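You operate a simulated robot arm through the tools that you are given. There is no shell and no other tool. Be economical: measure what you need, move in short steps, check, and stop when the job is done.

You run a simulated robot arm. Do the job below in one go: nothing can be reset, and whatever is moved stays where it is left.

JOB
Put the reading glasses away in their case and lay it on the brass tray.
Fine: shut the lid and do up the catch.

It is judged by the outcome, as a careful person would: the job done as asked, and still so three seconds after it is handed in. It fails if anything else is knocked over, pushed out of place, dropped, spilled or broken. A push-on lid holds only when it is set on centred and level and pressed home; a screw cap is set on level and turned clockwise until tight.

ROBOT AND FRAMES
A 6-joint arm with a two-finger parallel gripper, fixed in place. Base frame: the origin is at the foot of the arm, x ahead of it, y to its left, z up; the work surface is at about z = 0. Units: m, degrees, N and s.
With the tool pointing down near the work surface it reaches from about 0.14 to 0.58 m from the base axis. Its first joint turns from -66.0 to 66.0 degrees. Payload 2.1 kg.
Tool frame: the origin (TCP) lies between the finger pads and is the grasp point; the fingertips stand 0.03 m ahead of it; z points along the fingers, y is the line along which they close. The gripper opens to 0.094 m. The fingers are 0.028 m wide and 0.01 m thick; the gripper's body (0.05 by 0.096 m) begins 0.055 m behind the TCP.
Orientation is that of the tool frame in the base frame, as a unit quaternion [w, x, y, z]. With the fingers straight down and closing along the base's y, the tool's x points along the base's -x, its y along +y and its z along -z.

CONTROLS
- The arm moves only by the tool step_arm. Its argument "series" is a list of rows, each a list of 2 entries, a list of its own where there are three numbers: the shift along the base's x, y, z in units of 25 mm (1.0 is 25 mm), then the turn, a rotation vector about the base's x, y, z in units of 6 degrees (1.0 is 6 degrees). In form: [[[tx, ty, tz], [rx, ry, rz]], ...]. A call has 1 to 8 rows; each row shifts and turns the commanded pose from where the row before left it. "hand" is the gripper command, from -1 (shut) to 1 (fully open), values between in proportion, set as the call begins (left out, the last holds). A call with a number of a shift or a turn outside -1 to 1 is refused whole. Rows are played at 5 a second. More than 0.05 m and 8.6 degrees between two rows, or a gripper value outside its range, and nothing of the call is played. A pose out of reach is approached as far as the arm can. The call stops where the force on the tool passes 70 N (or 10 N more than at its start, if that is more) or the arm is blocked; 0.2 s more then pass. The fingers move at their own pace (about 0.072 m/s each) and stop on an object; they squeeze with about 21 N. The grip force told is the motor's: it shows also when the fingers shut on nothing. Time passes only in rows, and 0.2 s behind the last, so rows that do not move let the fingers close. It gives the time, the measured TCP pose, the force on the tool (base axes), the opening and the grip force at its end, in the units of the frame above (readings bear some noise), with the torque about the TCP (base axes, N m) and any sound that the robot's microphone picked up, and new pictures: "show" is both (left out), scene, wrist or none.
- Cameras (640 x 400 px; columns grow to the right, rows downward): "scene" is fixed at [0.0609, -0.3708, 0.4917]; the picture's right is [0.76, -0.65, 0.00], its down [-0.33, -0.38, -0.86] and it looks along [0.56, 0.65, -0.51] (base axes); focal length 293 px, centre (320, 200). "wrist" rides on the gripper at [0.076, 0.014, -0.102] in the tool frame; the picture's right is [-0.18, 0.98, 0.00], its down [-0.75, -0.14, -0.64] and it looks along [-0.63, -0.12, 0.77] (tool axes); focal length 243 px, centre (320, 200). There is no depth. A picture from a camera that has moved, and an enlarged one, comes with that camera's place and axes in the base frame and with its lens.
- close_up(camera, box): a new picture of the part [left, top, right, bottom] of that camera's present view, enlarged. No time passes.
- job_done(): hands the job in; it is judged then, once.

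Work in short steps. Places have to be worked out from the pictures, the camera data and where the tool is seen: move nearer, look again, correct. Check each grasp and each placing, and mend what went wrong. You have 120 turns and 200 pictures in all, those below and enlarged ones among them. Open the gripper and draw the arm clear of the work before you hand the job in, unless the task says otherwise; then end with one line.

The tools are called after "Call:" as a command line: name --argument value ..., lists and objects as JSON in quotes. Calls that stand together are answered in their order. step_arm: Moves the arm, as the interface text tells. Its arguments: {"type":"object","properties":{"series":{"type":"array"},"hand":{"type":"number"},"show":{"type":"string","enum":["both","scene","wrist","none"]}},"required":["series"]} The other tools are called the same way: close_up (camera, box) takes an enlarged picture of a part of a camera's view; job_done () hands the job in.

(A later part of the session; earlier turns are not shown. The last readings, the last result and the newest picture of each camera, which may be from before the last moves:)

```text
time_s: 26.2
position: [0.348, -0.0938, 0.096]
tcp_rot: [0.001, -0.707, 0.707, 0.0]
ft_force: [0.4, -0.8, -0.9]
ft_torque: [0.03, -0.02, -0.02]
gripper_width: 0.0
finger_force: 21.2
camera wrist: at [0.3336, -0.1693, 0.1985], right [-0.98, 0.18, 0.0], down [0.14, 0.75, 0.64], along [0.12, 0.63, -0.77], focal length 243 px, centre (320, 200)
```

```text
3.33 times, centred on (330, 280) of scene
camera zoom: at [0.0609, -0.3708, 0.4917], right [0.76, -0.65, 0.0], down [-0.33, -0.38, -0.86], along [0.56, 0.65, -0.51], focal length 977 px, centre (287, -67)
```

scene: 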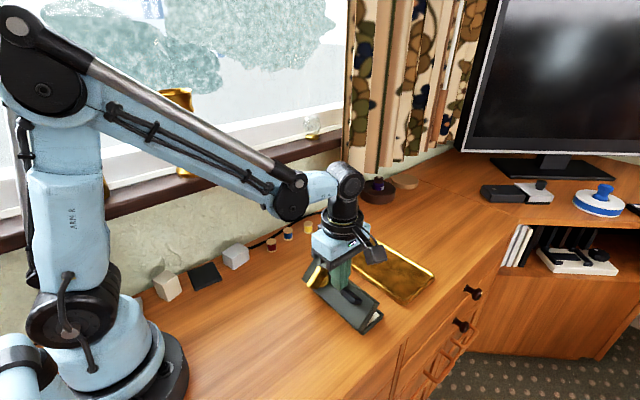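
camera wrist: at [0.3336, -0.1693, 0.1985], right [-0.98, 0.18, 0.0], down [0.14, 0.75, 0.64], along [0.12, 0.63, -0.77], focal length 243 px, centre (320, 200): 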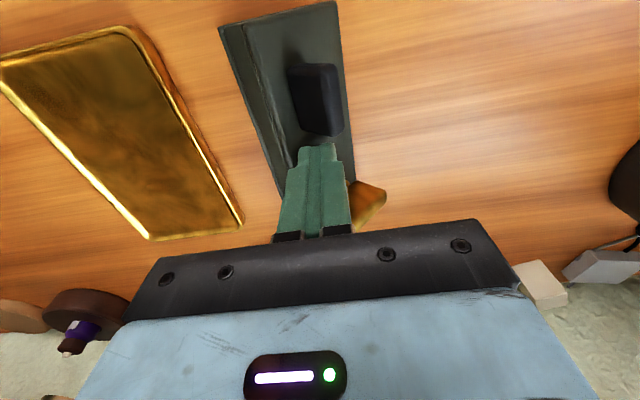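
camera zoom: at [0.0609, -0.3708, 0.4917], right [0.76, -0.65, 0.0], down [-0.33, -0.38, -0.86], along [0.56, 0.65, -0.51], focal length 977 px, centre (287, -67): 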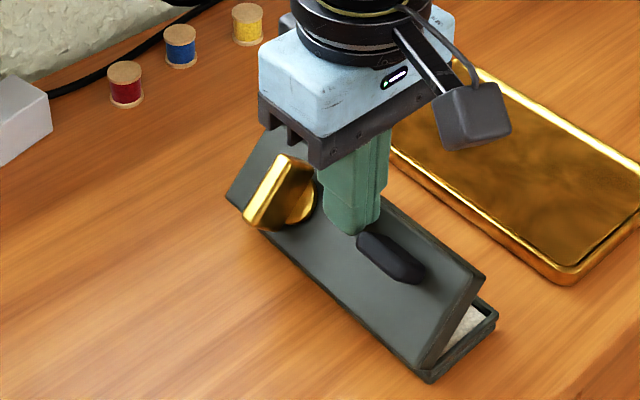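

The lid is about half over and the case still hasn't shifted. I'll push further while lowering slightly.

Call:
step_arm --series '[[[0.4, 0, 0], [0, 0, 0]], [[0.4, 0, 0], [0, 0, 0]], [[0.3, 0, 0], [0, 0, 0]], [[0, 0, 0], [0, 0, 0]]]'

Call:
close_up --camera "scene" --box '[260, 220, 400, 340]'

```text
time_s: 27.2
position: [0.3766, -0.0917, 0.0973]
tcp_rot: [-0.001, 0.708, -0.707, -0.001]
ft_force: [-1.3, -0.2, -1.2]
ft_torque: [0.0, 0.03, 0.01]
gripper_width: 0.0001
finger_force: 21.3
camera wrist: at [0.3614, -0.1682, 0.1992], right [-0.98, 0.18, 0.0], down [0.14, 0.75, 0.64], along [0.12, 0.63, -0.77], focal length 243 px, centre (320, 200)
```

scene: 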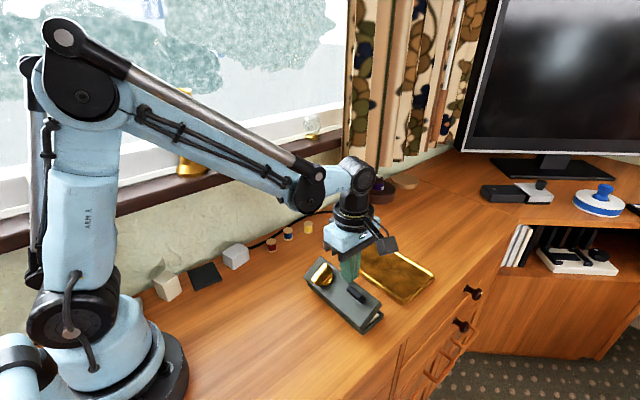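
wrist: 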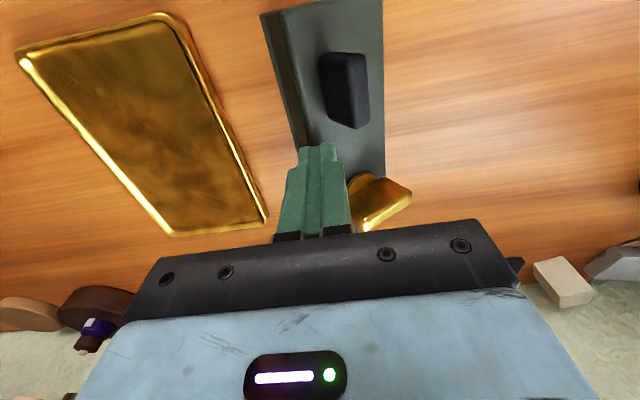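

```text
3.33 times, centred on (330, 280) of scene
camera zoom: at [0.0609, -0.3708, 0.4917], right [0.76, -0.65, 0.0], down [-0.33, -0.38, -0.86], along [0.56, 0.65, -0.51], focal length 977 px, centre (287, -67)
```

zoom: 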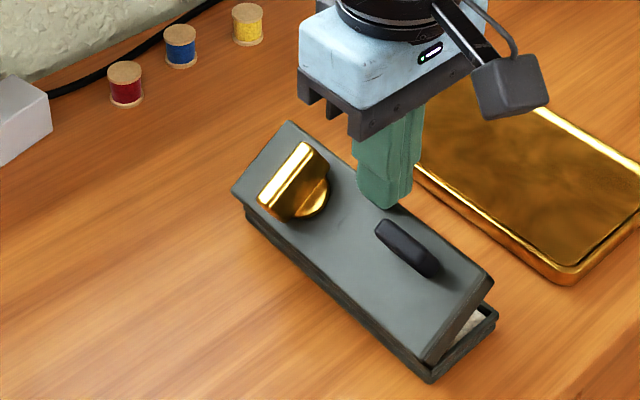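

The lid is nearly closed and stays where I leave it. I'll press down near its front edge between the two fittings.

Call:
step_arm --series '[[[0.1, 0, -0.3], [0, 0, 0]], [[0, 0, -0.3], [0, 0, 0]], [[0, 0, -0.2], [0, 0, 0]], [[0, 0, 0], [0, 0, 0]]]'

Call:
close_up --camera "scene" --box '[260, 220, 400, 340]'

```text
time_s: 28.2
position: [0.3778, -0.092, 0.0764]
tcp_rot: [0.0, 0.707, -0.707, -0.001]
ft_force: [0.5, -0.2, -0.4]
ft_torque: [0.0, -0.03, -0.03]
gripper_width: 0.0002
finger_force: 21.7
camera wrist: at [0.364, -0.1675, 0.1791], right [-0.98, 0.18, 0.0], down [0.14, 0.75, 0.64], along [0.12, 0.63, -0.77], focal length 243 px, centre (320, 200)
```

scene: 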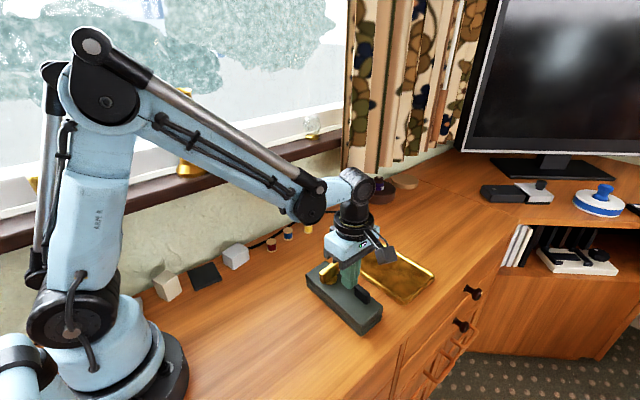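
wrist: 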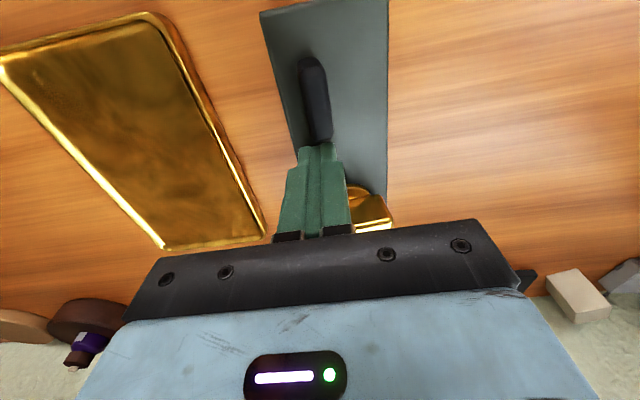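

```text
3.33 times, centred on (330, 280) of scene
camera zoom: at [0.0609, -0.3708, 0.4917], right [0.76, -0.65, 0.0], down [-0.33, -0.38, -0.86], along [0.56, 0.65, -0.51], focal length 977 px, centre (287, -67)
```

zoom: 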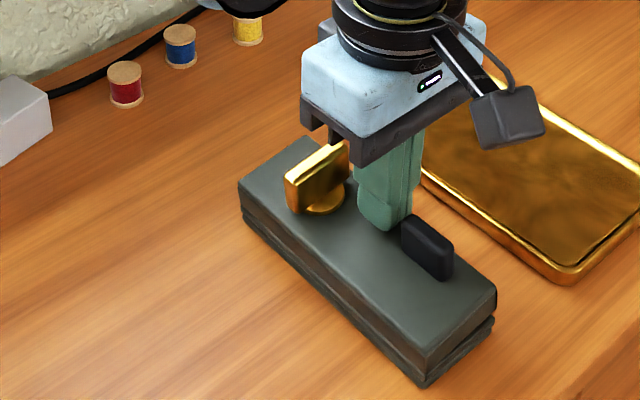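

The lid is nearly flat. I'll press a little further until it seats.

Call:
step_arm --series '[[[0, 0, -0.12], [0, 0, 0]], [[0, 0, -0.12], [0, 0, 0]], [[0, 0, 0], [0, 0, 0]]]' --show "none"

```text
time_s: 29.0
position: [0.378, -0.0923, 0.072]
tcp_rot: [0.0, -0.707, 0.707, 0.0]
ft_force: [0.0, -0.1, -0.8]
ft_torque: [0.01, 0.02, -0.05]
gripper_width: 0.0
finger_force: 20.9
```

Call:
step_arm --series '[[[0, 0, -0.1], [0, 0, 0]], [[0, 0, -0.08], [0, 0, 0]], [[0, 0, 0], [0, 0, 0]]]'

Call:
close_up --camera "scene" --box '[280, 240, 400, 340]'

```text
time_s: 29.8
position: [0.378, -0.0917, 0.0682]
tcp_rot: [-0.001, 0.707, -0.707, 0.001]
ft_force: [2.3, -3.7, 24.7]
ft_torque: [-0.02, 0.01, 0.08]
gripper_width: 0.0
finger_force: 21.4
camera wrist: at [0.3638, -0.1664, 0.1699], right [-0.98, 0.18, 0.0], down [0.14, 0.75, 0.64], along [0.12, 0.63, -0.77], focal length 243 px, centre (320, 200)
```

scene: 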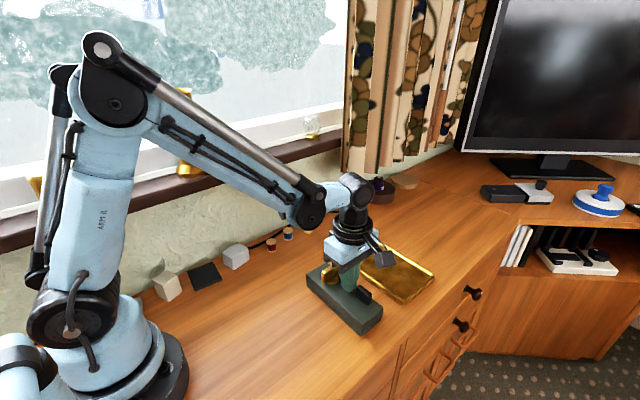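
wrist: 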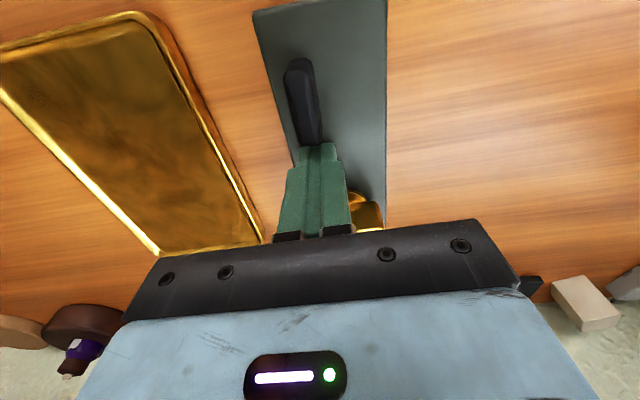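

```text
4.00 times, centred on (340, 290) of scene
camera zoom: at [0.0608, -0.3708, 0.4917], right [0.76, -0.65, 0.0], down [-0.33, -0.38, -0.86], along [0.56, 0.65, -0.51], focal length 1172 px, centre (240, -160)
```

zoom: 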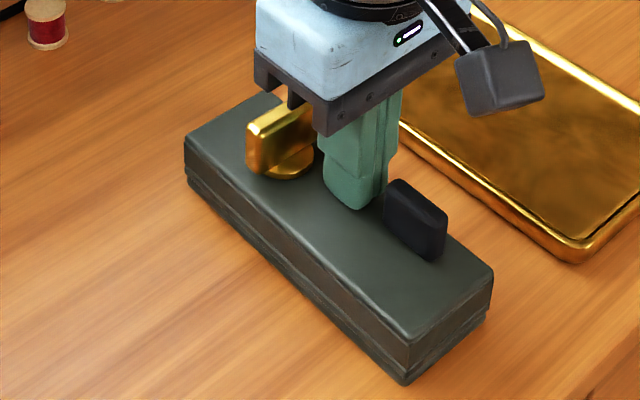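

The lid is seated, with its top at z≈0.038. I'll rise and look at the fittings.

Call:
step_arm --series '[[[0, 0, 0.5], [0, 0, 0]], [[0, 0, 1], [0, 0, 0]], [[0, 0, 1], [0, 0, 0]], [[0, 0, 1], [0, 0, 0]], [[0, -0.8, 0.5], [0, 0, 0]], [[0, -0.8, 0], [0, 0, 0]], [[0, 0, 0], [0, 0, 0]]]'

Call:
close_up --camera "scene" --box '[300, 245, 400, 335]'

Call:
close_up --camera "wrist" --box '[230, 0, 430, 160]'

```text
time_s: 31.4
position: [0.3763, -0.1316, 0.1684]
tcp_rot: [0.0, 0.707, -0.707, -0.001]
ft_force: [0.0, 0.8, -0.2]
ft_torque: [0.03, -0.01, 0.0]
gripper_width: 0.0
finger_force: 21.1
camera wrist: at [0.3615, -0.2081, 0.2704], right [-0.98, 0.18, 0.0], down [0.14, 0.75, 0.64], along [0.12, 0.63, -0.77], focal length 243 px, centre (320, 200)
```

scene: 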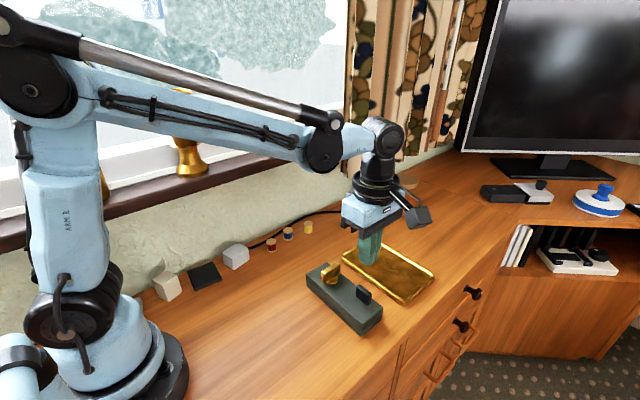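
wrist: 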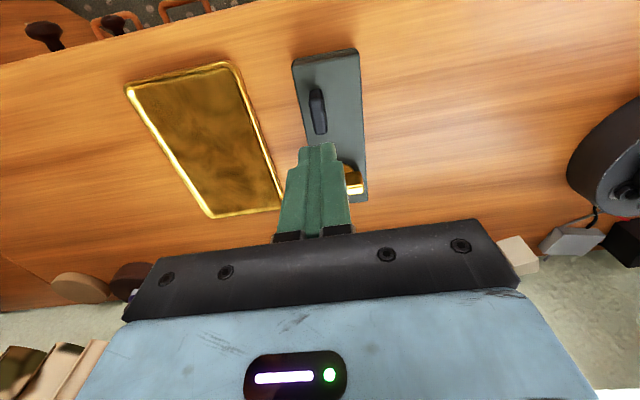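

```text
4.44 times, centred on (350, 290) of scene
camera zoom: at [0.0609, -0.3708, 0.4917], right [0.76, -0.65, 0.0], down [-0.33, -0.38, -0.86], along [0.56, 0.65, -0.51], focal length 1303 px, centre (187, -200)
```

zoom: 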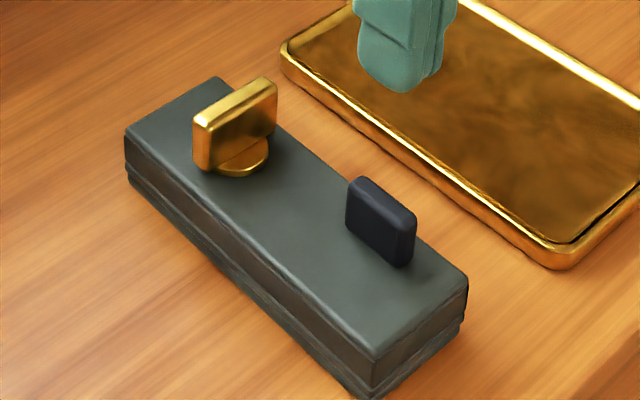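

```text
2.50 times, centred on (330, 80) of wrist
camera zoom: at [0.3615, -0.2081, 0.2704], right [-0.98, 0.18, 0.0], down [0.14, 0.75, 0.64], along [0.12, 0.63, -0.77], focal length 606 px, centre (295, 500)
```

zoom: 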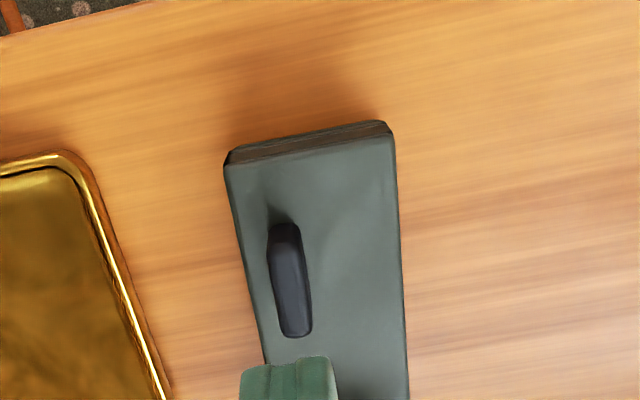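

The gold piece is a turn-catch: a wing on a disc, lying across the case at about (0.365, −0.052), with its top at z≈0.068. The dark tab is a lift tab. I'll turn the tool back to close along y and move above the wing.

Call:
step_arm --series '[[[-0.03, 0.2, 0], [0, 0, -1]], [[-0.03, 0.2, 0], [0, 0, -1]], [[-0.03, 0.2, 0], [0, 0, -1]], [[-0.03, 0.2, 0], [0, 0, -1]], [[-0.03, 0.2, 0], [0, 0, -1]], [[-0.03, 0.2, 0], [0, 0, -1]], [[-0.03, 0.2, 0], [0, 0, -1]], [[-0.03, 0.2, 0], [0, 0, -1]]]' --hand 0.06 --show "none"

Call:
step_arm --series '[[[-0.03, 0.22, -0.1], [0, 0, -1]], [[-0.03, 0.22, -0.1], [0, 0, -1]], [[-0.03, 0.22, -0.1], [0, 0, -1]], [[-0.03, 0.22, -0.1], [0, 0, -1]], [[-0.03, 0.22, -0.1], [0, 0, -1]], [[-0.03, 0.22, -0.1], [0, 0, -1]], [[-0.03, 0.22, -0.1], [0, 0, -1]], [[0, 0, 0], [0, 0, 0]]]'

Call:
close_up --camera "wrist" --box '[160, 0, 400, 200]'

```text
time_s: 33.2
position: [0.3705, -0.0924, 0.1661]
tcp_rot: [-0.001, -0.357, 0.934, 0.0]
ft_force: [-0.2, 0.0, -0.1]
ft_torque: [0.0, 0.02, -0.01]
gripper_width: 0.0497
finger_force: 0.0
```

```text
time_s: 35.0
position: [0.3663, -0.0554, 0.1506]
tcp_rot: [0.0, 0.001, 1.0, 0.001]
ft_force: [0.5, 0.3, 0.1]
ft_torque: [-0.02, -0.03, -0.02]
gripper_width: 0.0498
finger_force: 0.1
camera wrist: at [0.2902, -0.0392, 0.2532], right [0.19, 0.98, 0.0], down [0.75, -0.14, 0.64], along [0.63, -0.12, -0.77], focal length 243 px, centre (320, 200)
```

scene: 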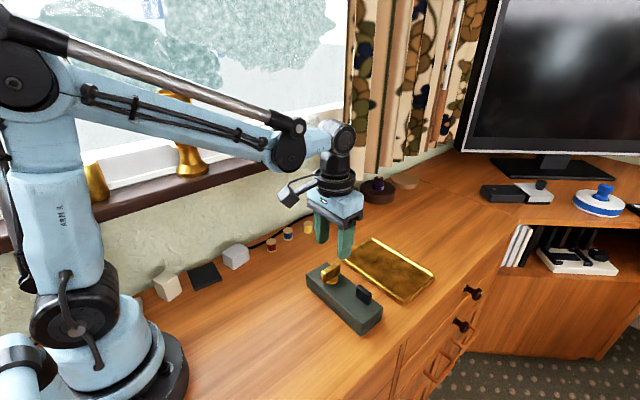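
wrist: 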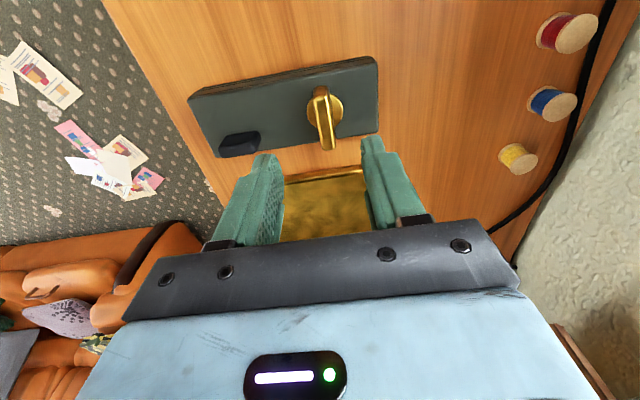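

```text
2.00 times, centred on (280, 100) of wrist
camera zoom: at [0.2902, -0.0392, 0.2532], right [0.19, 0.98, 0.0], down [0.75, -0.14, 0.64], along [0.63, -0.12, -0.77], focal length 485 px, centre (400, 400)
```

zoom: 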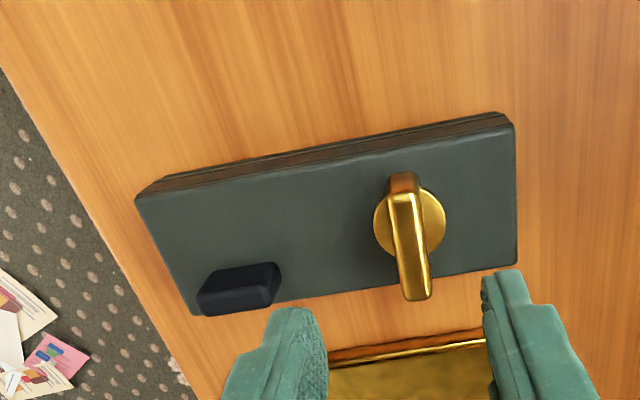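

The wing is centred at (0.3655, −0.050), runs along x and tops out at z≈0.063. I'll descend around it to TCP z≈0.077.

Call:
step_arm --series '[[[0, 0.2, -0.7], [0, 0, 0]], [[0, 0, -0.8], [0, 0, 0]], [[0, 0, -0.7], [0, 0, 0]], [[0, 0, -0.5], [0, 0, 0]], [[0, 0, -0.25], [0, 0, 0]], [[0, 0, 0], [0, 0, 0]]]'

Call:
close_up --camera "scene" --box '[280, 220, 400, 320]'

```text
time_s: 36.4
position: [0.3655, -0.0478, 0.0742]
tcp_rot: [0.0, 0.001, 1.0, -0.001]
ft_force: [0.2, -0.7, -0.4]
ft_torque: [-0.01, -0.05, 0.01]
gripper_width: 0.05
finger_force: 0.1
camera wrist: at [0.2891, -0.0337, 0.1777], right [0.18, 0.98, 0.0], down [0.75, -0.14, 0.64], along [0.63, -0.12, -0.77], focal length 243 px, centre (320, 200)
```

scene: 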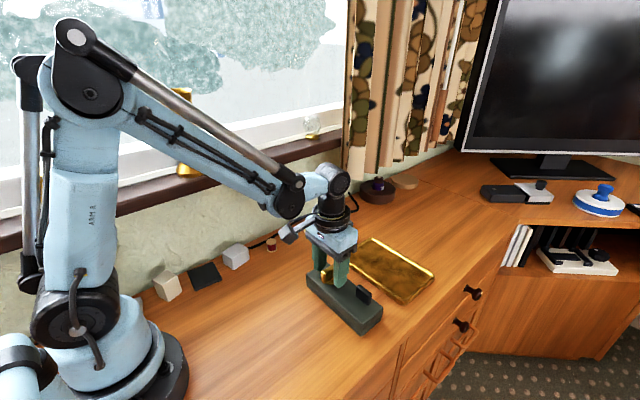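
wrist: 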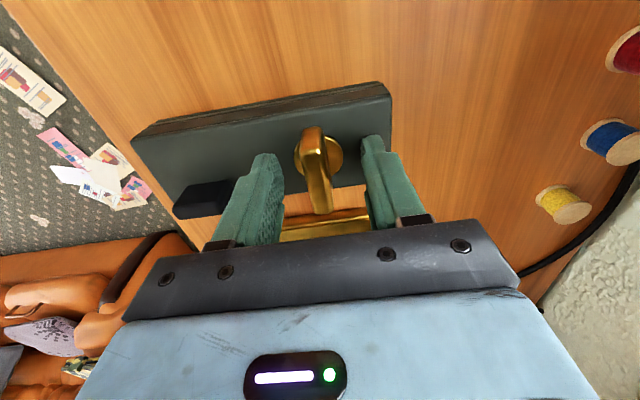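

```text
4.00 times, centred on (340, 270) of scene
camera zoom: at [0.0609, -0.3708, 0.4917], right [0.76, -0.65, 0.0], down [-0.33, -0.38, -0.86], along [0.56, 0.65, -0.51], focal length 1172 px, centre (240, -80)
```

zoom: 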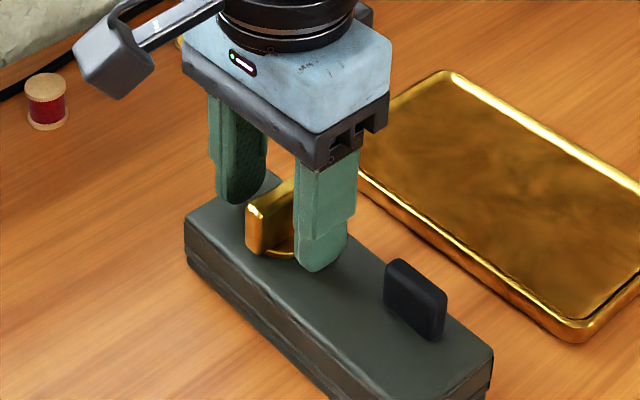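

The wing sits between the fingers, about 2–3 mm toward −y. I'll centre on it and close.

Call:
step_arm --series '[[[0, -0.1, 0], [0, 0, 0]], [[0, 0, 0], [0, 0, 0]]]' --show "none"

Call:
step_arm --series '[[[0, 0, 0], [0, 0, 0]], [[0, 0, 0], [0, 0, 0]], [[0, 0, 0], [0, 0, 0]]]' --hand -1 --show "none"

```text
time_s: 37.0
position: [0.3642, -0.0513, 0.0764]
tcp_rot: [0.0, 0.0, 1.0, 0.0]
ft_force: [-1.0, -0.1, 0.1]
ft_torque: [0.0, 0.03, 0.01]
gripper_width: 0.0496
finger_force: 0.0
```

```text
time_s: 37.8
position: [0.3658, -0.0515, 0.0775]
tcp_rot: [0.0, -0.001, 1.0, 0.001]
ft_force: [0.9, 10.3, 21.6]
ft_torque: [0.29, 0.36, -0.37]
gripper_width: 0.0127
finger_force: 21.1
```

The wing is gripped (12.7 mm), with some residual force. I'll turn 12° clockwise (seen from above) and read the torque.

Call:
step_arm --series '[[[0, 0, 0.05], [0, 0, -1]], [[0, 0, 0], [0, 0, -1]], [[0, 0, 0], [0, 0, 0]]]'

Call:
close_up --camera "scene" --box '[280, 220, 400, 320]'

```text
time_s: 38.6
position: [0.3668, -0.0516, 0.0781]
tcp_rot: [0.0, 0.104, 0.995, -0.001]
ft_force: [0.4, -1.0, 0.7]
ft_torque: [-0.02, -0.06, -0.01]
gripper_width: 0.0125
finger_force: 20.9
camera wrist: at [0.2941, -0.0209, 0.1803], right [0.39, 0.92, 0.0], down [0.71, -0.3, 0.64], along [0.59, -0.25, -0.77], focal length 243 px, centre (320, 200)
```

scene: 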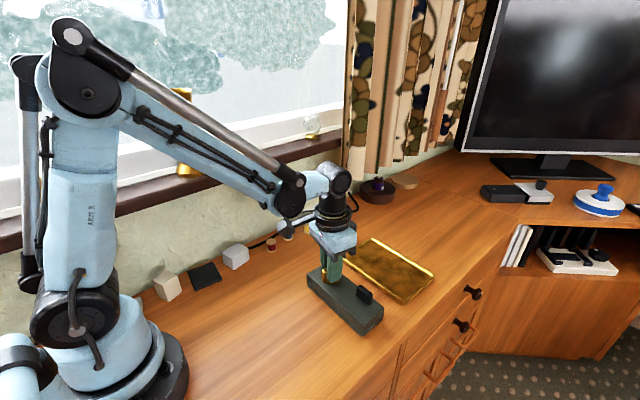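
wrist: 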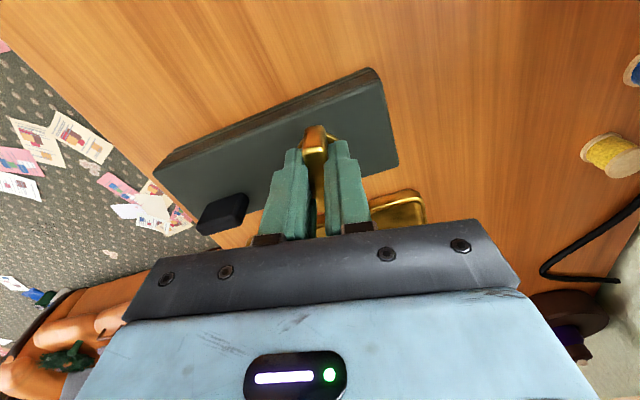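

```text
4.00 times, centred on (340, 270) of scene
camera zoom: at [0.0609, -0.3708, 0.4917], right [0.76, -0.65, 0.0], down [-0.33, -0.38, -0.86], along [0.56, 0.65, -0.51], focal length 1172 px, centre (240, -80)
```

zoom: 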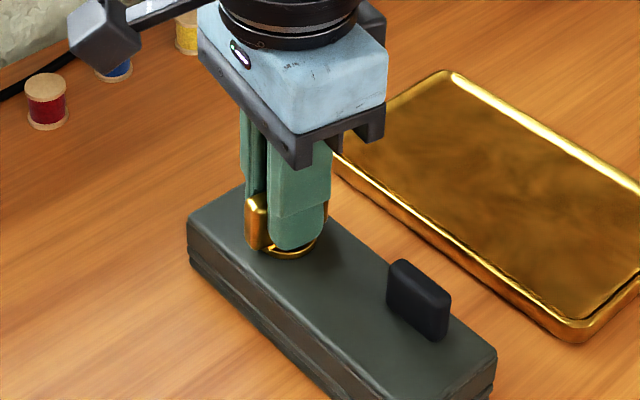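

The wing turns with nearly no torque and the case hasn't rotated. I'll continue clockwise.

Call:
step_arm --series '[[[0, 0, 0], [0, 0, -1]], [[0, 0, 0], [0, 0, -1]], [[0, 0, 0], [0, 0, -1]], [[0, 0, 0], [0, 0, -1]], [[0, 0, 0], [0, 0, 0]]]'

Call:
close_up --camera "scene" --box '[280, 220, 400, 320]'

```text
time_s: 39.8
position: [0.365, -0.0519, 0.0763]
tcp_rot: [0.0, 0.31, 0.951, -0.001]
ft_force: [0.0, 0.7, -0.1]
ft_torque: [0.0, -0.04, 0.01]
gripper_width: 0.0123
finger_force: 21.1
camera wrist: at [0.3127, 0.0056, 0.1795], right [0.73, 0.69, 0.0], down [0.53, -0.56, 0.64], along [0.44, -0.47, -0.77], focal length 243 px, centre (320, 200)
```

scene: 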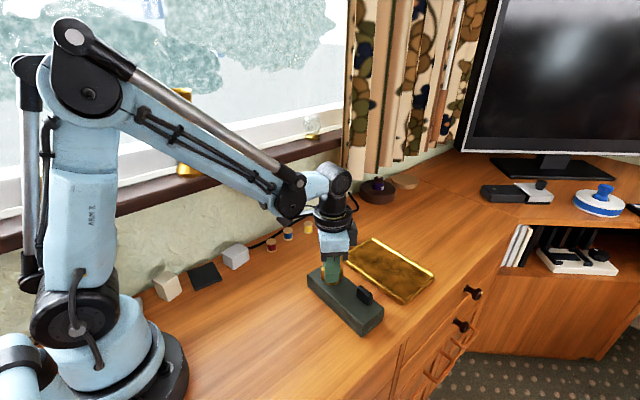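
wrist: 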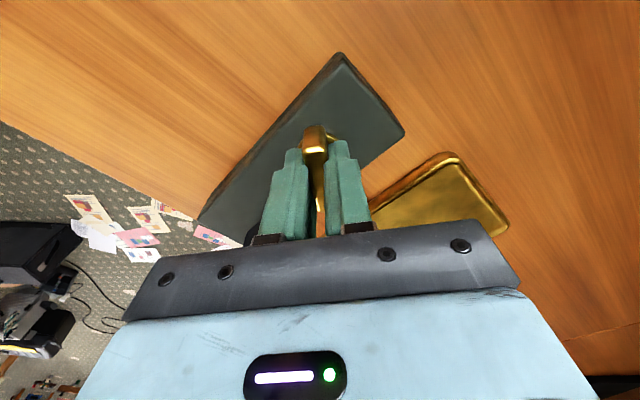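

```text
4.00 times, centred on (340, 270) of scene
camera zoom: at [0.0609, -0.3708, 0.4917], right [0.76, -0.65, 0.0], down [-0.33, -0.38, -0.86], along [0.56, 0.65, -0.51], focal length 1172 px, centre (240, -80)
```

zoom: 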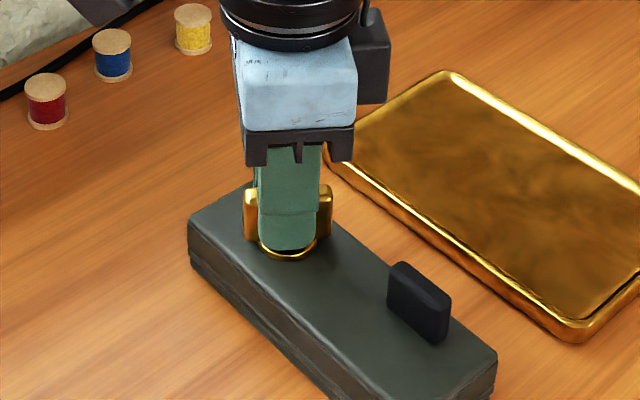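

The wing turns freely with the tool. I'll continue toward 90° and watch for a stop or a click.

Call:
step_arm --series '[[[0, 0, 0], [0, 0, -1]], [[0, 0, 0], [0, 0, -1]], [[0, 0, 0], [0, 0, -1]], [[0, 0, 0], [0, 0, -1]], [[0, 0, 0], [0, 0, -1]], [[0, 0, 0], [0, 0, -1]], [[0, 0, 0], [0, 0, 0]]]' --show "none"

Call:
step_arm --series '[[[0, 0, 0], [0, 0, -1]], [[0, 0, 0], [0, 0, -1]], [[0, 0, 0], [0, 0, 0]]]'

Call:
close_up --camera "scene" --box '[280, 220, 400, 320]'

```text
time_s: 41.4
position: [0.3656, -0.0511, 0.0776]
tcp_rot: [0.0, 0.589, 0.808, 0.0]
ft_force: [2.8, 1.7, 12.4]
ft_torque: [-0.35, -0.02, 0.0]
gripper_width: 0.0125
finger_force: 20.5
```

```text
time_s: 42.2
position: [0.3653, -0.0516, 0.0766]
tcp_rot: [0.0, 0.669, 0.743, 0.0]
ft_force: [0.6, 0.3, -0.4]
ft_torque: [0.1, -0.08, 0.0]
gripper_width: 0.0122
finger_force: 21.0
camera wrist: at [0.3711, 0.0265, 0.1793], right [1.0, -0.08, 0.0], down [-0.06, -0.76, 0.64], along [-0.05, -0.64, -0.77], focal length 243 px, centre (320, 200)
```

scene: 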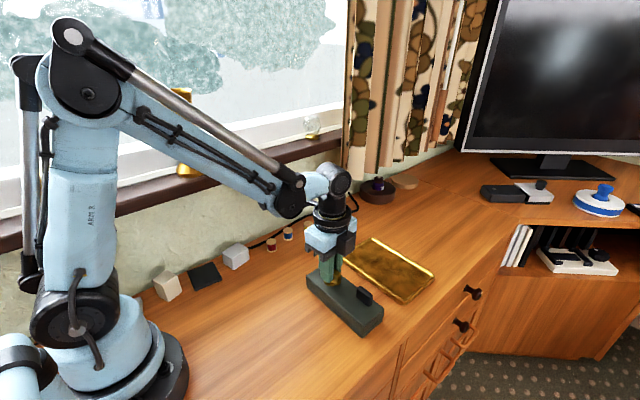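
wrist: 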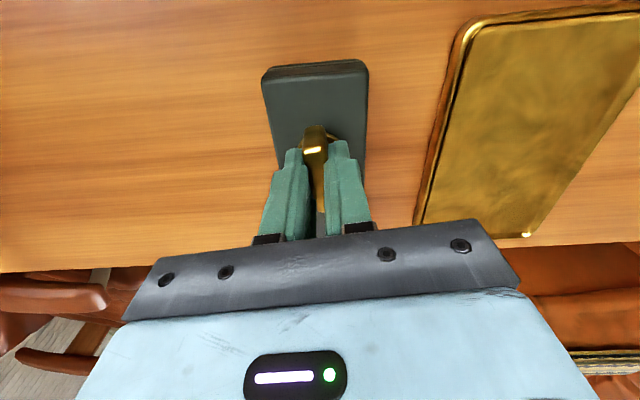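

```text
4.00 times, centred on (340, 270) of scene
camera zoom: at [0.0609, -0.3708, 0.4917], right [0.76, -0.65, 0.0], down [-0.33, -0.38, -0.86], along [0.56, 0.65, -0.51], focal length 1172 px, centre (240, -80)
```

zoom: 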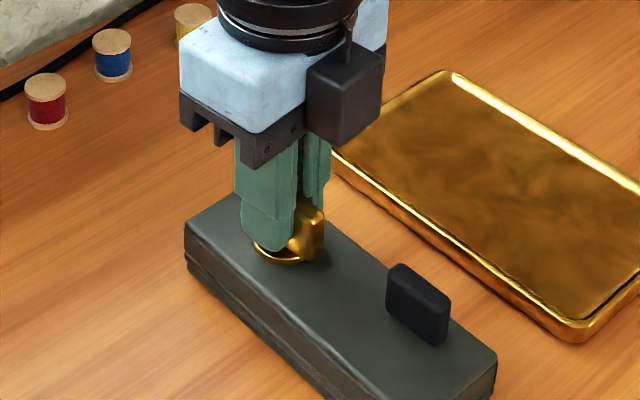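

At about 84° there's still no stop. I'll go on to 90° and slightly past it to feel for one.

Call:
step_arm --series '[[[0, 0, 0], [0, 0, -0.5]], [[0, 0, 0], [0, 0, -0.5]], [[0, 0, 0], [0, 0, 0]]]' --show "none"

Call:
step_arm --series '[[[0, 0, 0], [0, 0, -0.5]], [[0, 0, 0], [0, 0, 0]]]' --show "scene"

Call:
close_up --camera "scene" --box '[280, 220, 400, 320]'

```text
time_s: 43.0
position: [0.365, -0.0519, 0.077]
tcp_rot: [0.0, 0.707, 0.707, -0.001]
ft_force: [0.2, 0.6, 0.1]
ft_torque: [0.15, -0.08, -0.05]
gripper_width: 0.0124
finger_force: 21.5
```

```text
time_s: 43.6
position: [0.3664, -0.052, 0.0781]
tcp_rot: [0.001, 0.727, 0.687, 0.0]
ft_force: [0.1, -0.1, 0.0]
ft_torque: [0.14, 0.01, -0.02]
gripper_width: 0.0124
finger_force: 21.0
```

scene: 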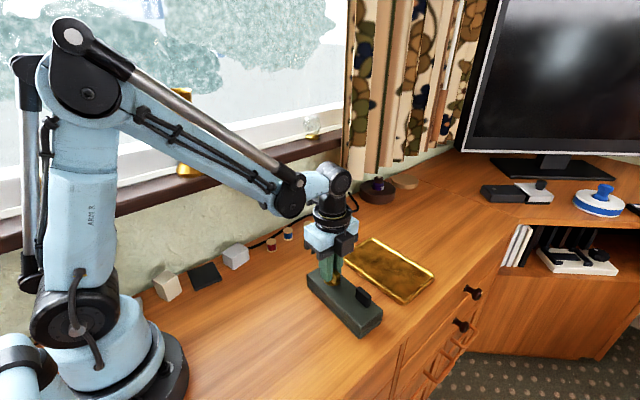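

```text
4.00 times, centred on (340, 270) of scene
camera zoom: at [0.0609, -0.3708, 0.4917], right [0.76, -0.65, 0.0], down [-0.33, -0.38, -0.86], along [0.56, 0.65, -0.51], focal length 1172 px, centre (240, -80)
```

zoom: 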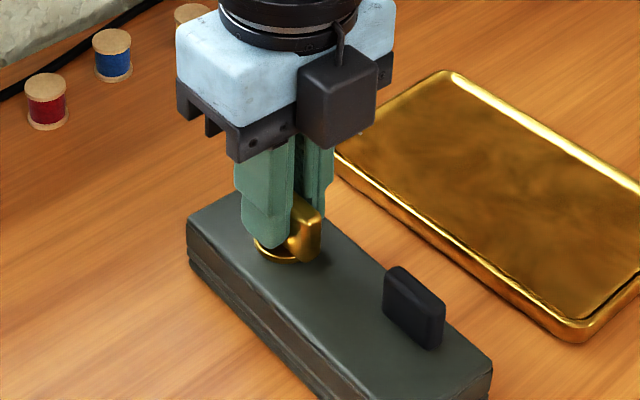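

The last 3° seem to have turned the case slightly, so the stop is at about 90°. I'll turn back 3°, release the wing and rise to inspect.

Call:
step_arm --series '[[[0, 0, 0], [0, 0, 0.5]], [[0, 0, 0], [0, 0, 0]]]' --show "none"

Call:
step_arm --series '[[[0, 0, 0], [0, 0, 0]], [[0, 0, 0], [0, 0, 0]], [[0, 0, 1], [0, 0, 0]], [[0, 0, 1], [0, 0, 0]], [[0, 0, 1], [0, 0, 0]], [[0, 0, 1], [0, 0, 0]], [[0, 0, 0], [0, 0, 0]]]' --hand 0.0

Call:
close_up --camera "scene" --box '[300, 245, 400, 335]'

Call:
close_up --camera "wrist" --box '[230, 0, 430, 160]'

```text
time_s: 44.2
position: [0.3652, -0.0517, 0.0782]
tcp_rot: [-0.001, 0.706, 0.708, 0.0]
ft_force: [-0.1, 4.1, 17.2]
ft_torque: [-0.24, 0.17, 0.03]
gripper_width: 0.0126
finger_force: 21.1
```

```text
time_s: 45.8
position: [0.3647, -0.0506, 0.1772]
tcp_rot: [0.0, 0.707, 0.707, 0.0]
ft_force: [0.3, 0.2, 0.2]
ft_torque: [-0.04, 0.0, -0.01]
gripper_width: 0.0471
finger_force: 0.1
camera wrist: at [0.3791, 0.0259, 0.2787], right [0.98, -0.18, 0.0], down [-0.14, -0.75, 0.64], along [-0.12, -0.63, -0.77], focal length 243 px, centre (320, 200)
```

scene: 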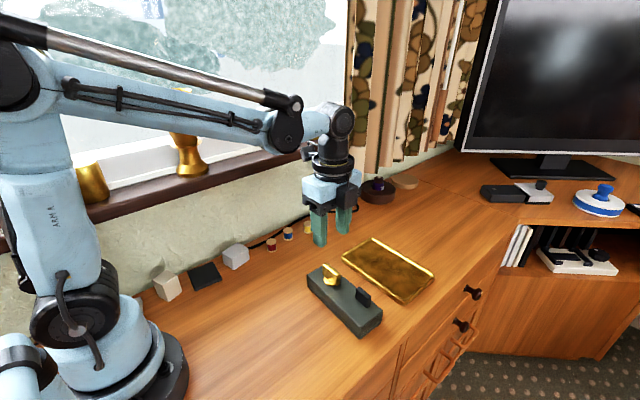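
wrist: 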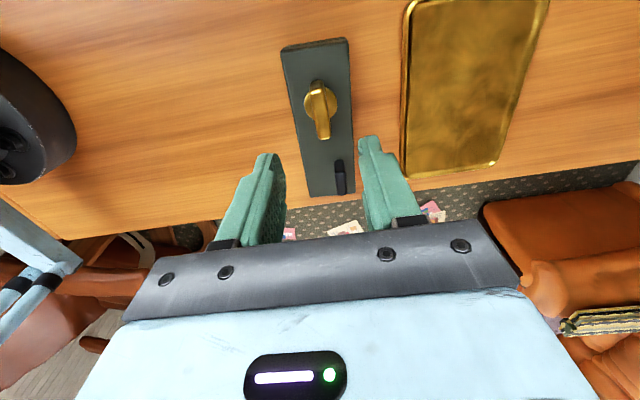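

```text
4.44 times, centred on (350, 290) of scene
camera zoom: at [0.0609, -0.3708, 0.4917], right [0.76, -0.65, 0.0], down [-0.33, -0.38, -0.86], along [0.56, 0.65, -0.51], focal length 1303 px, centre (187, -200)
```

zoom: 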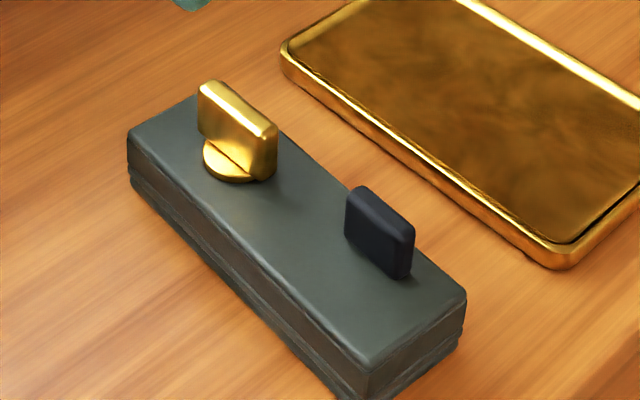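

```text
2.50 times, centred on (330, 80) of wrist
camera zoom: at [0.3791, 0.0259, 0.2787], right [0.98, -0.18, 0.0], down [-0.14, -0.75, 0.64], along [-0.12, -0.63, -0.77], focal length 606 px, centre (295, 500)
```

zoom: 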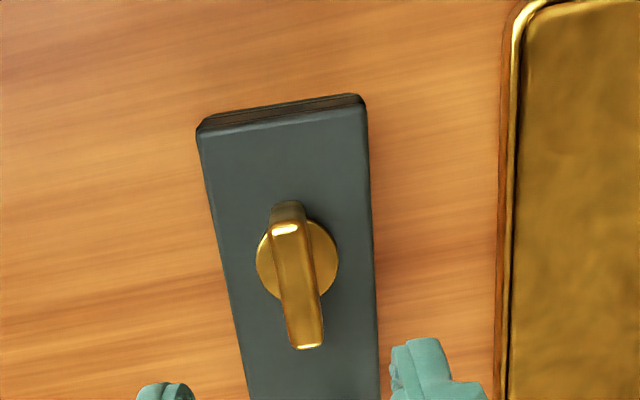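

The wing now lies along the case. To test the catch I'll grip the dark lift tab near (0.376, −0.131) and tug it up a few millimetres. First I'll descend to it.

Call:
step_arm --series '[[[0.2, -0.8, 0], [0, 0, 0]], [[0.1, -0.8, 0], [0, 0, 0]], [[0.1, -0.8, 0], [0, 0, 0]], [[0.05, -0.8, 0], [0, 0, 0]], [[0, 0, -0.8], [0, 0, 0]], [[0, 0, -0.8], [0, 0, 0]], [[0, 0, 0], [0, 0, 0]]]' --hand -0.3

Call:
close_up --camera "scene" --box '[300, 235, 420, 335]'

```text
time_s: 47.4
position: [0.3764, -0.1312, 0.1344]
tcp_rot: [0.001, 0.708, 0.706, 0.0]
ft_force: [-0.6, 0.5, 0.0]
ft_torque: [0.02, 0.02, -0.01]
gripper_width: 0.0332
finger_force: 0.1
camera wrist: at [0.3902, -0.0548, 0.2369], right [0.98, -0.18, 0.0], down [-0.14, -0.75, 0.64], along [-0.12, -0.63, -0.77], focal length 243 px, centre (320, 200)
```

scene: 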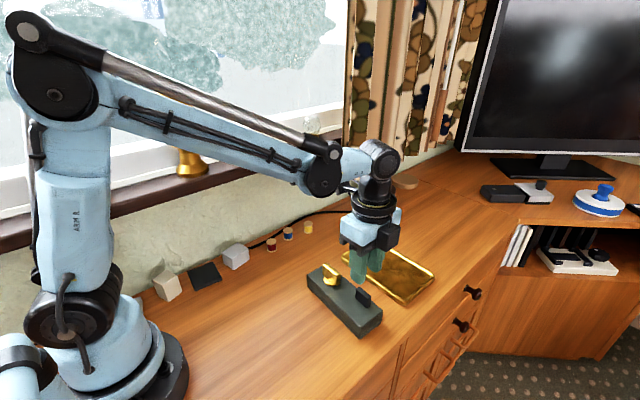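
wrist: 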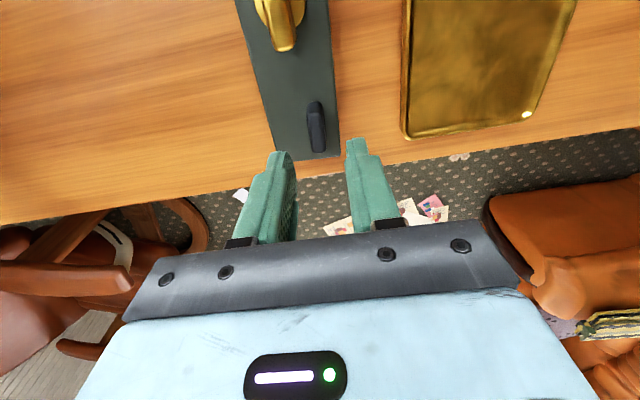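

```text
4.00 times, centred on (360, 285) of scene
camera zoom: at [0.0609, -0.3708, 0.4917], right [0.76, -0.65, 0.0], down [-0.33, -0.38, -0.86], along [0.56, 0.65, -0.51], focal length 1172 px, centre (160, -140)
```

zoom: 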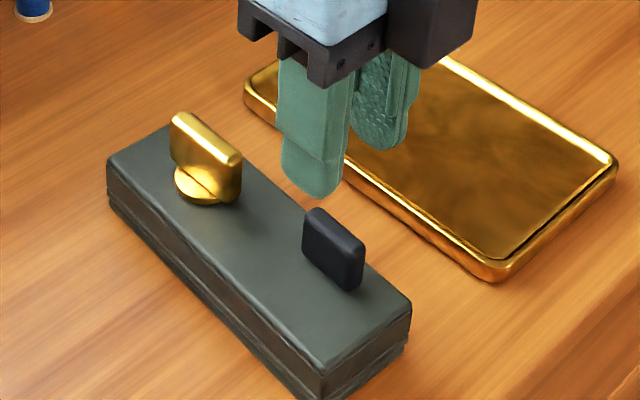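

Call:
step_arm --series '[[[-0.08, 0.1, -0.8], [0, 0, 0]], [[0, 0, -0.8], [0, 0, 0]], [[0, 0, -0.7], [0, 0, 0]], [[0, 0, 0], [0, 0, 0]]]'

Call:
close_up --camera "scene" --box '[300, 235, 420, 335]'

```text
time_s: 48.4
position: [0.3733, -0.1291, 0.08]
tcp_rot: [0.001, 0.707, 0.707, 0.0]
ft_force: [0.6, 0.5, -0.3]
ft_torque: [0.0, -0.04, 0.05]
gripper_width: 0.0328
finger_force: 0.1
camera wrist: at [0.3875, -0.0519, 0.1824], right [0.98, -0.18, 0.0], down [-0.14, -0.75, 0.64], along [-0.12, -0.63, -0.77], focal length 243 px, centre (320, 200)
```

scene: 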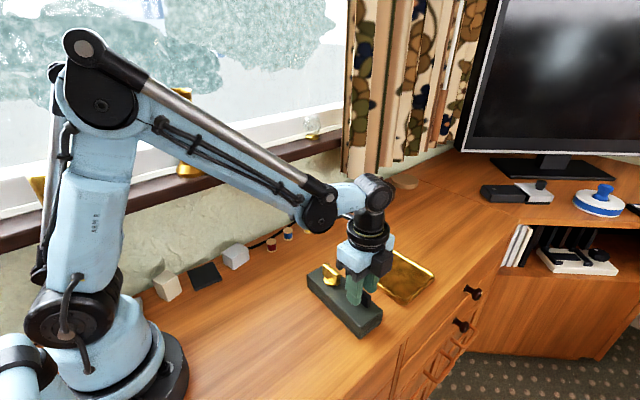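
wrist: 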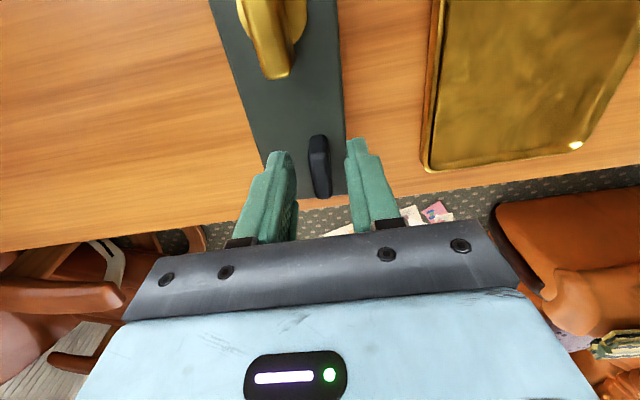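

```text
4.00 times, centred on (360, 285) of scene
camera zoom: at [0.0609, -0.3708, 0.4917], right [0.76, -0.65, 0.0], down [-0.33, -0.38, -0.86], along [0.56, 0.65, -0.51], focal length 1172 px, centre (160, -140)
```

zoom: 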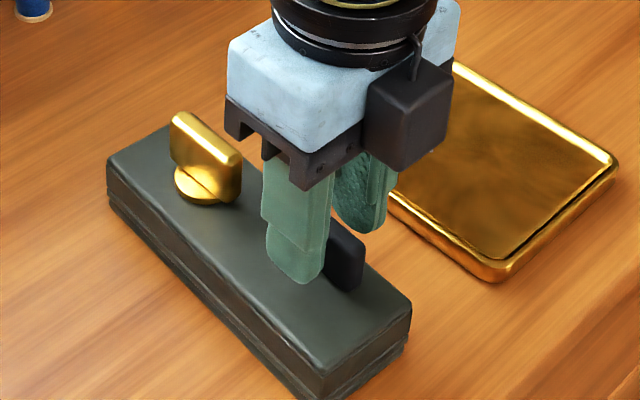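

The fingers straddle the tab. I'll lower 5 mm, grip, and tug up about 4 mm.

Call:
step_arm --series '[[[0, -0.1, -0.2], [0, 0, 0]], [[0, 0, 0], [0, 0, 0]]]' --show "none"

Call:
step_arm --series '[[[0, 0, 0], [0, 0, 0]], [[0, 0, 0], [0, 0, 0]], [[0, 0, 0], [0, 0, 0]]]' --hand -1 --show "none"

Call:
step_arm --series '[[[0, 0, 0.1], [0, 0, 0]], [[0, 0, 0.1], [0, 0, 0]], [[0, 0, 0], [0, 0, 0]]]'

Call:
close_up --camera "scene" --box '[300, 245, 420, 345]'

```text
time_s: 49.0
position: [0.3731, -0.1312, 0.0754]
tcp_rot: [0.0, 0.707, 0.707, 0.0]
ft_force: [-0.5, 0.1, -0.2]
ft_torque: [-0.02, -0.04, 0.03]
gripper_width: 0.0329
finger_force: 0.1
```

```text
time_s: 49.8
position: [0.3739, -0.1304, 0.0741]
tcp_rot: [0.0, 0.707, 0.707, 0.0]
ft_force: [-0.7, -0.2, 0.6]
ft_torque: [0.07, 0.06, 0.19]
gripper_width: 0.0116
finger_force: 20.6
```

```text
time_s: 50.6
position: [0.3741, -0.1314, 0.08]
tcp_rot: [0.0, 0.707, 0.707, 0.0]
ft_force: [-0.2, -0.2, -3.4]
ft_torque: [-0.18, -0.05, -0.01]
gripper_width: 0.0115
finger_force: 21.1
camera wrist: at [0.3882, -0.0543, 0.1828], right [0.98, -0.18, 0.0], down [-0.14, -0.75, 0.64], along [-0.12, -0.63, -0.77], focal length 243 px, centre (320, 200)
```

scene: 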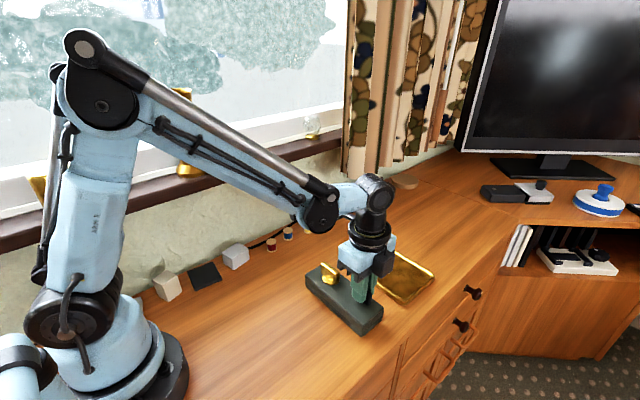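
wrist: 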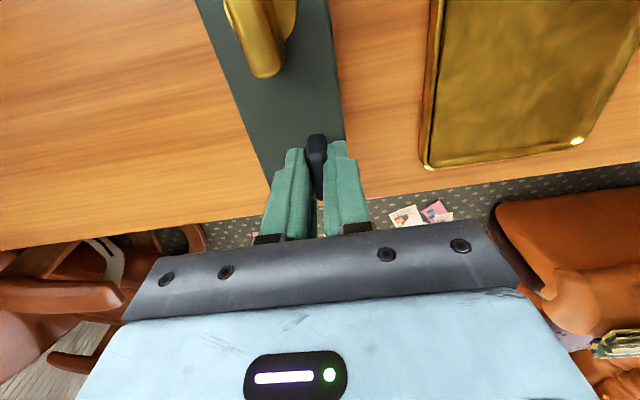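

```text
4.00 times, centred on (360, 295) of scene
camera zoom: at [0.0609, -0.3708, 0.4917], right [0.76, -0.65, 0.0], down [-0.33, -0.38, -0.86], along [0.56, 0.65, -0.51], focal length 1172 px, centre (160, -180)
```

zoom: 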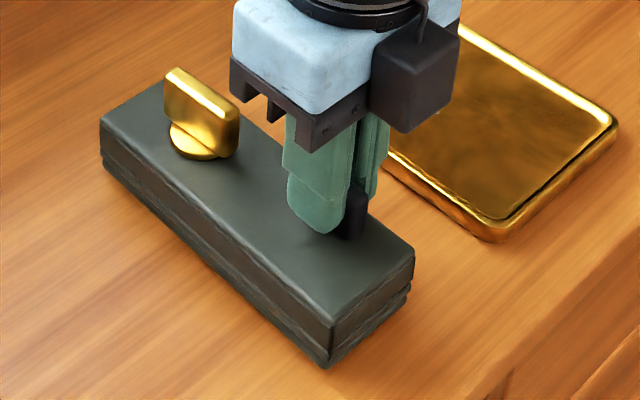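

The tug lifted the whole end of the case (3.4 N) and the seam didn't open, so the catch is holding. I'll set it back down, release and rise.

Call:
step_arm --series '[[[0, 0, -0.1], [0, 0, 0]], [[0, 0, -0.12], [0, 0, 0]], [[0, 0, 0], [0, 0, 0]]]' --show "none"

Call:
step_arm --series '[[[0, 0, 0], [0, 0, 0]], [[0, 0, 0], [0, 0, 0]], [[0, 0, 1], [0, 0, 0]], [[0, 0, 1], [0, 0, 0]], [[0, 0.6, 0.5], [0, 0, 0]], [[0, 0.6, 0], [0, 0, 0]], [[0, 0.6, 0], [0, 0, 0]], [[0, 0, 0], [0, 0, 0]]]' --hand -0.3

Call:
close_up --camera "scene" --box '[300, 245, 420, 345]'

Call:
close_up --camera "wrist" --box '[220, 0, 440, 200]'

```text
time_s: 51.4
position: [0.375, -0.1311, 0.0737]
tcp_rot: [0.0, 0.707, 0.707, -0.001]
ft_force: [-1.0, 1.7, 17.7]
ft_torque: [0.02, 0.18, 0.08]
gripper_width: 0.0117
finger_force: 21.2
```

```text
time_s: 53.2
position: [0.374, -0.0851, 0.1363]
tcp_rot: [0.0, 0.707, 0.707, 0.0]
ft_force: [-0.9, 0.0, -0.2]
ft_torque: [0.01, 0.0, 0.02]
gripper_width: 0.0329
finger_force: 0.1
camera wrist: at [0.3883, -0.0079, 0.2382], right [0.98, -0.18, 0.0], down [-0.14, -0.75, 0.64], along [-0.12, -0.63, -0.77], focal length 243 px, centre (320, 200)
```

scene: 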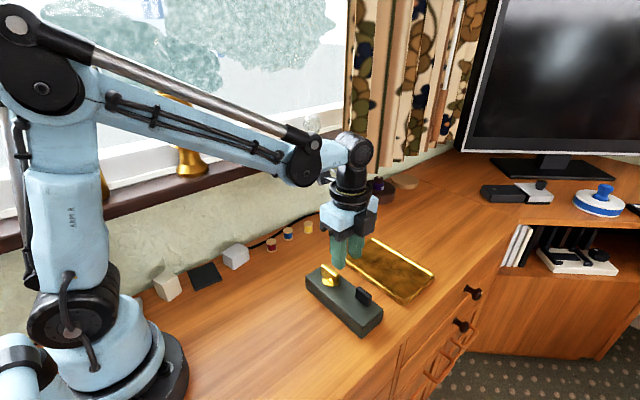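
wrist: 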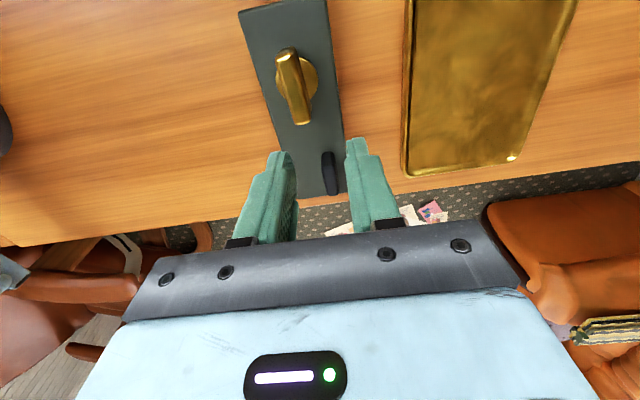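

```text
4.00 times, centred on (360, 295) of scene
camera zoom: at [0.0609, -0.3708, 0.4917], right [0.76, -0.65, 0.0], down [-0.33, -0.38, -0.86], along [0.56, 0.65, -0.51], focal length 1172 px, centre (160, -180)
```

zoom: 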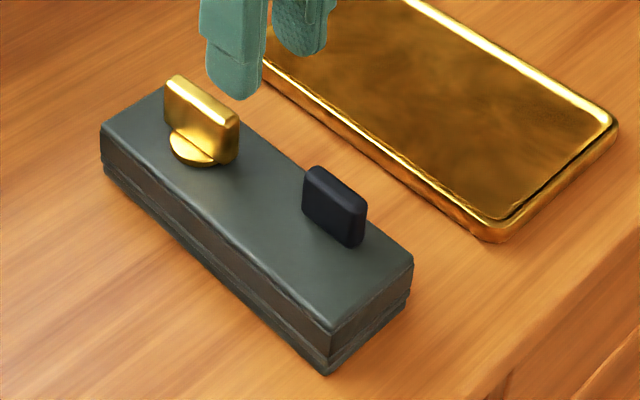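

```text
2.00 times, centred on (330, 100) of wrist
camera zoom: at [0.3883, -0.0079, 0.2382], right [0.98, -0.18, 0.0], down [-0.14, -0.75, 0.64], along [-0.12, -0.63, -0.77], focal length 485 px, centre (300, 400)
```

zoom: 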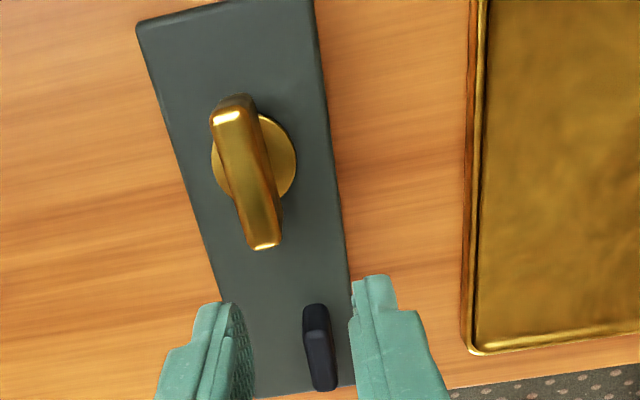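

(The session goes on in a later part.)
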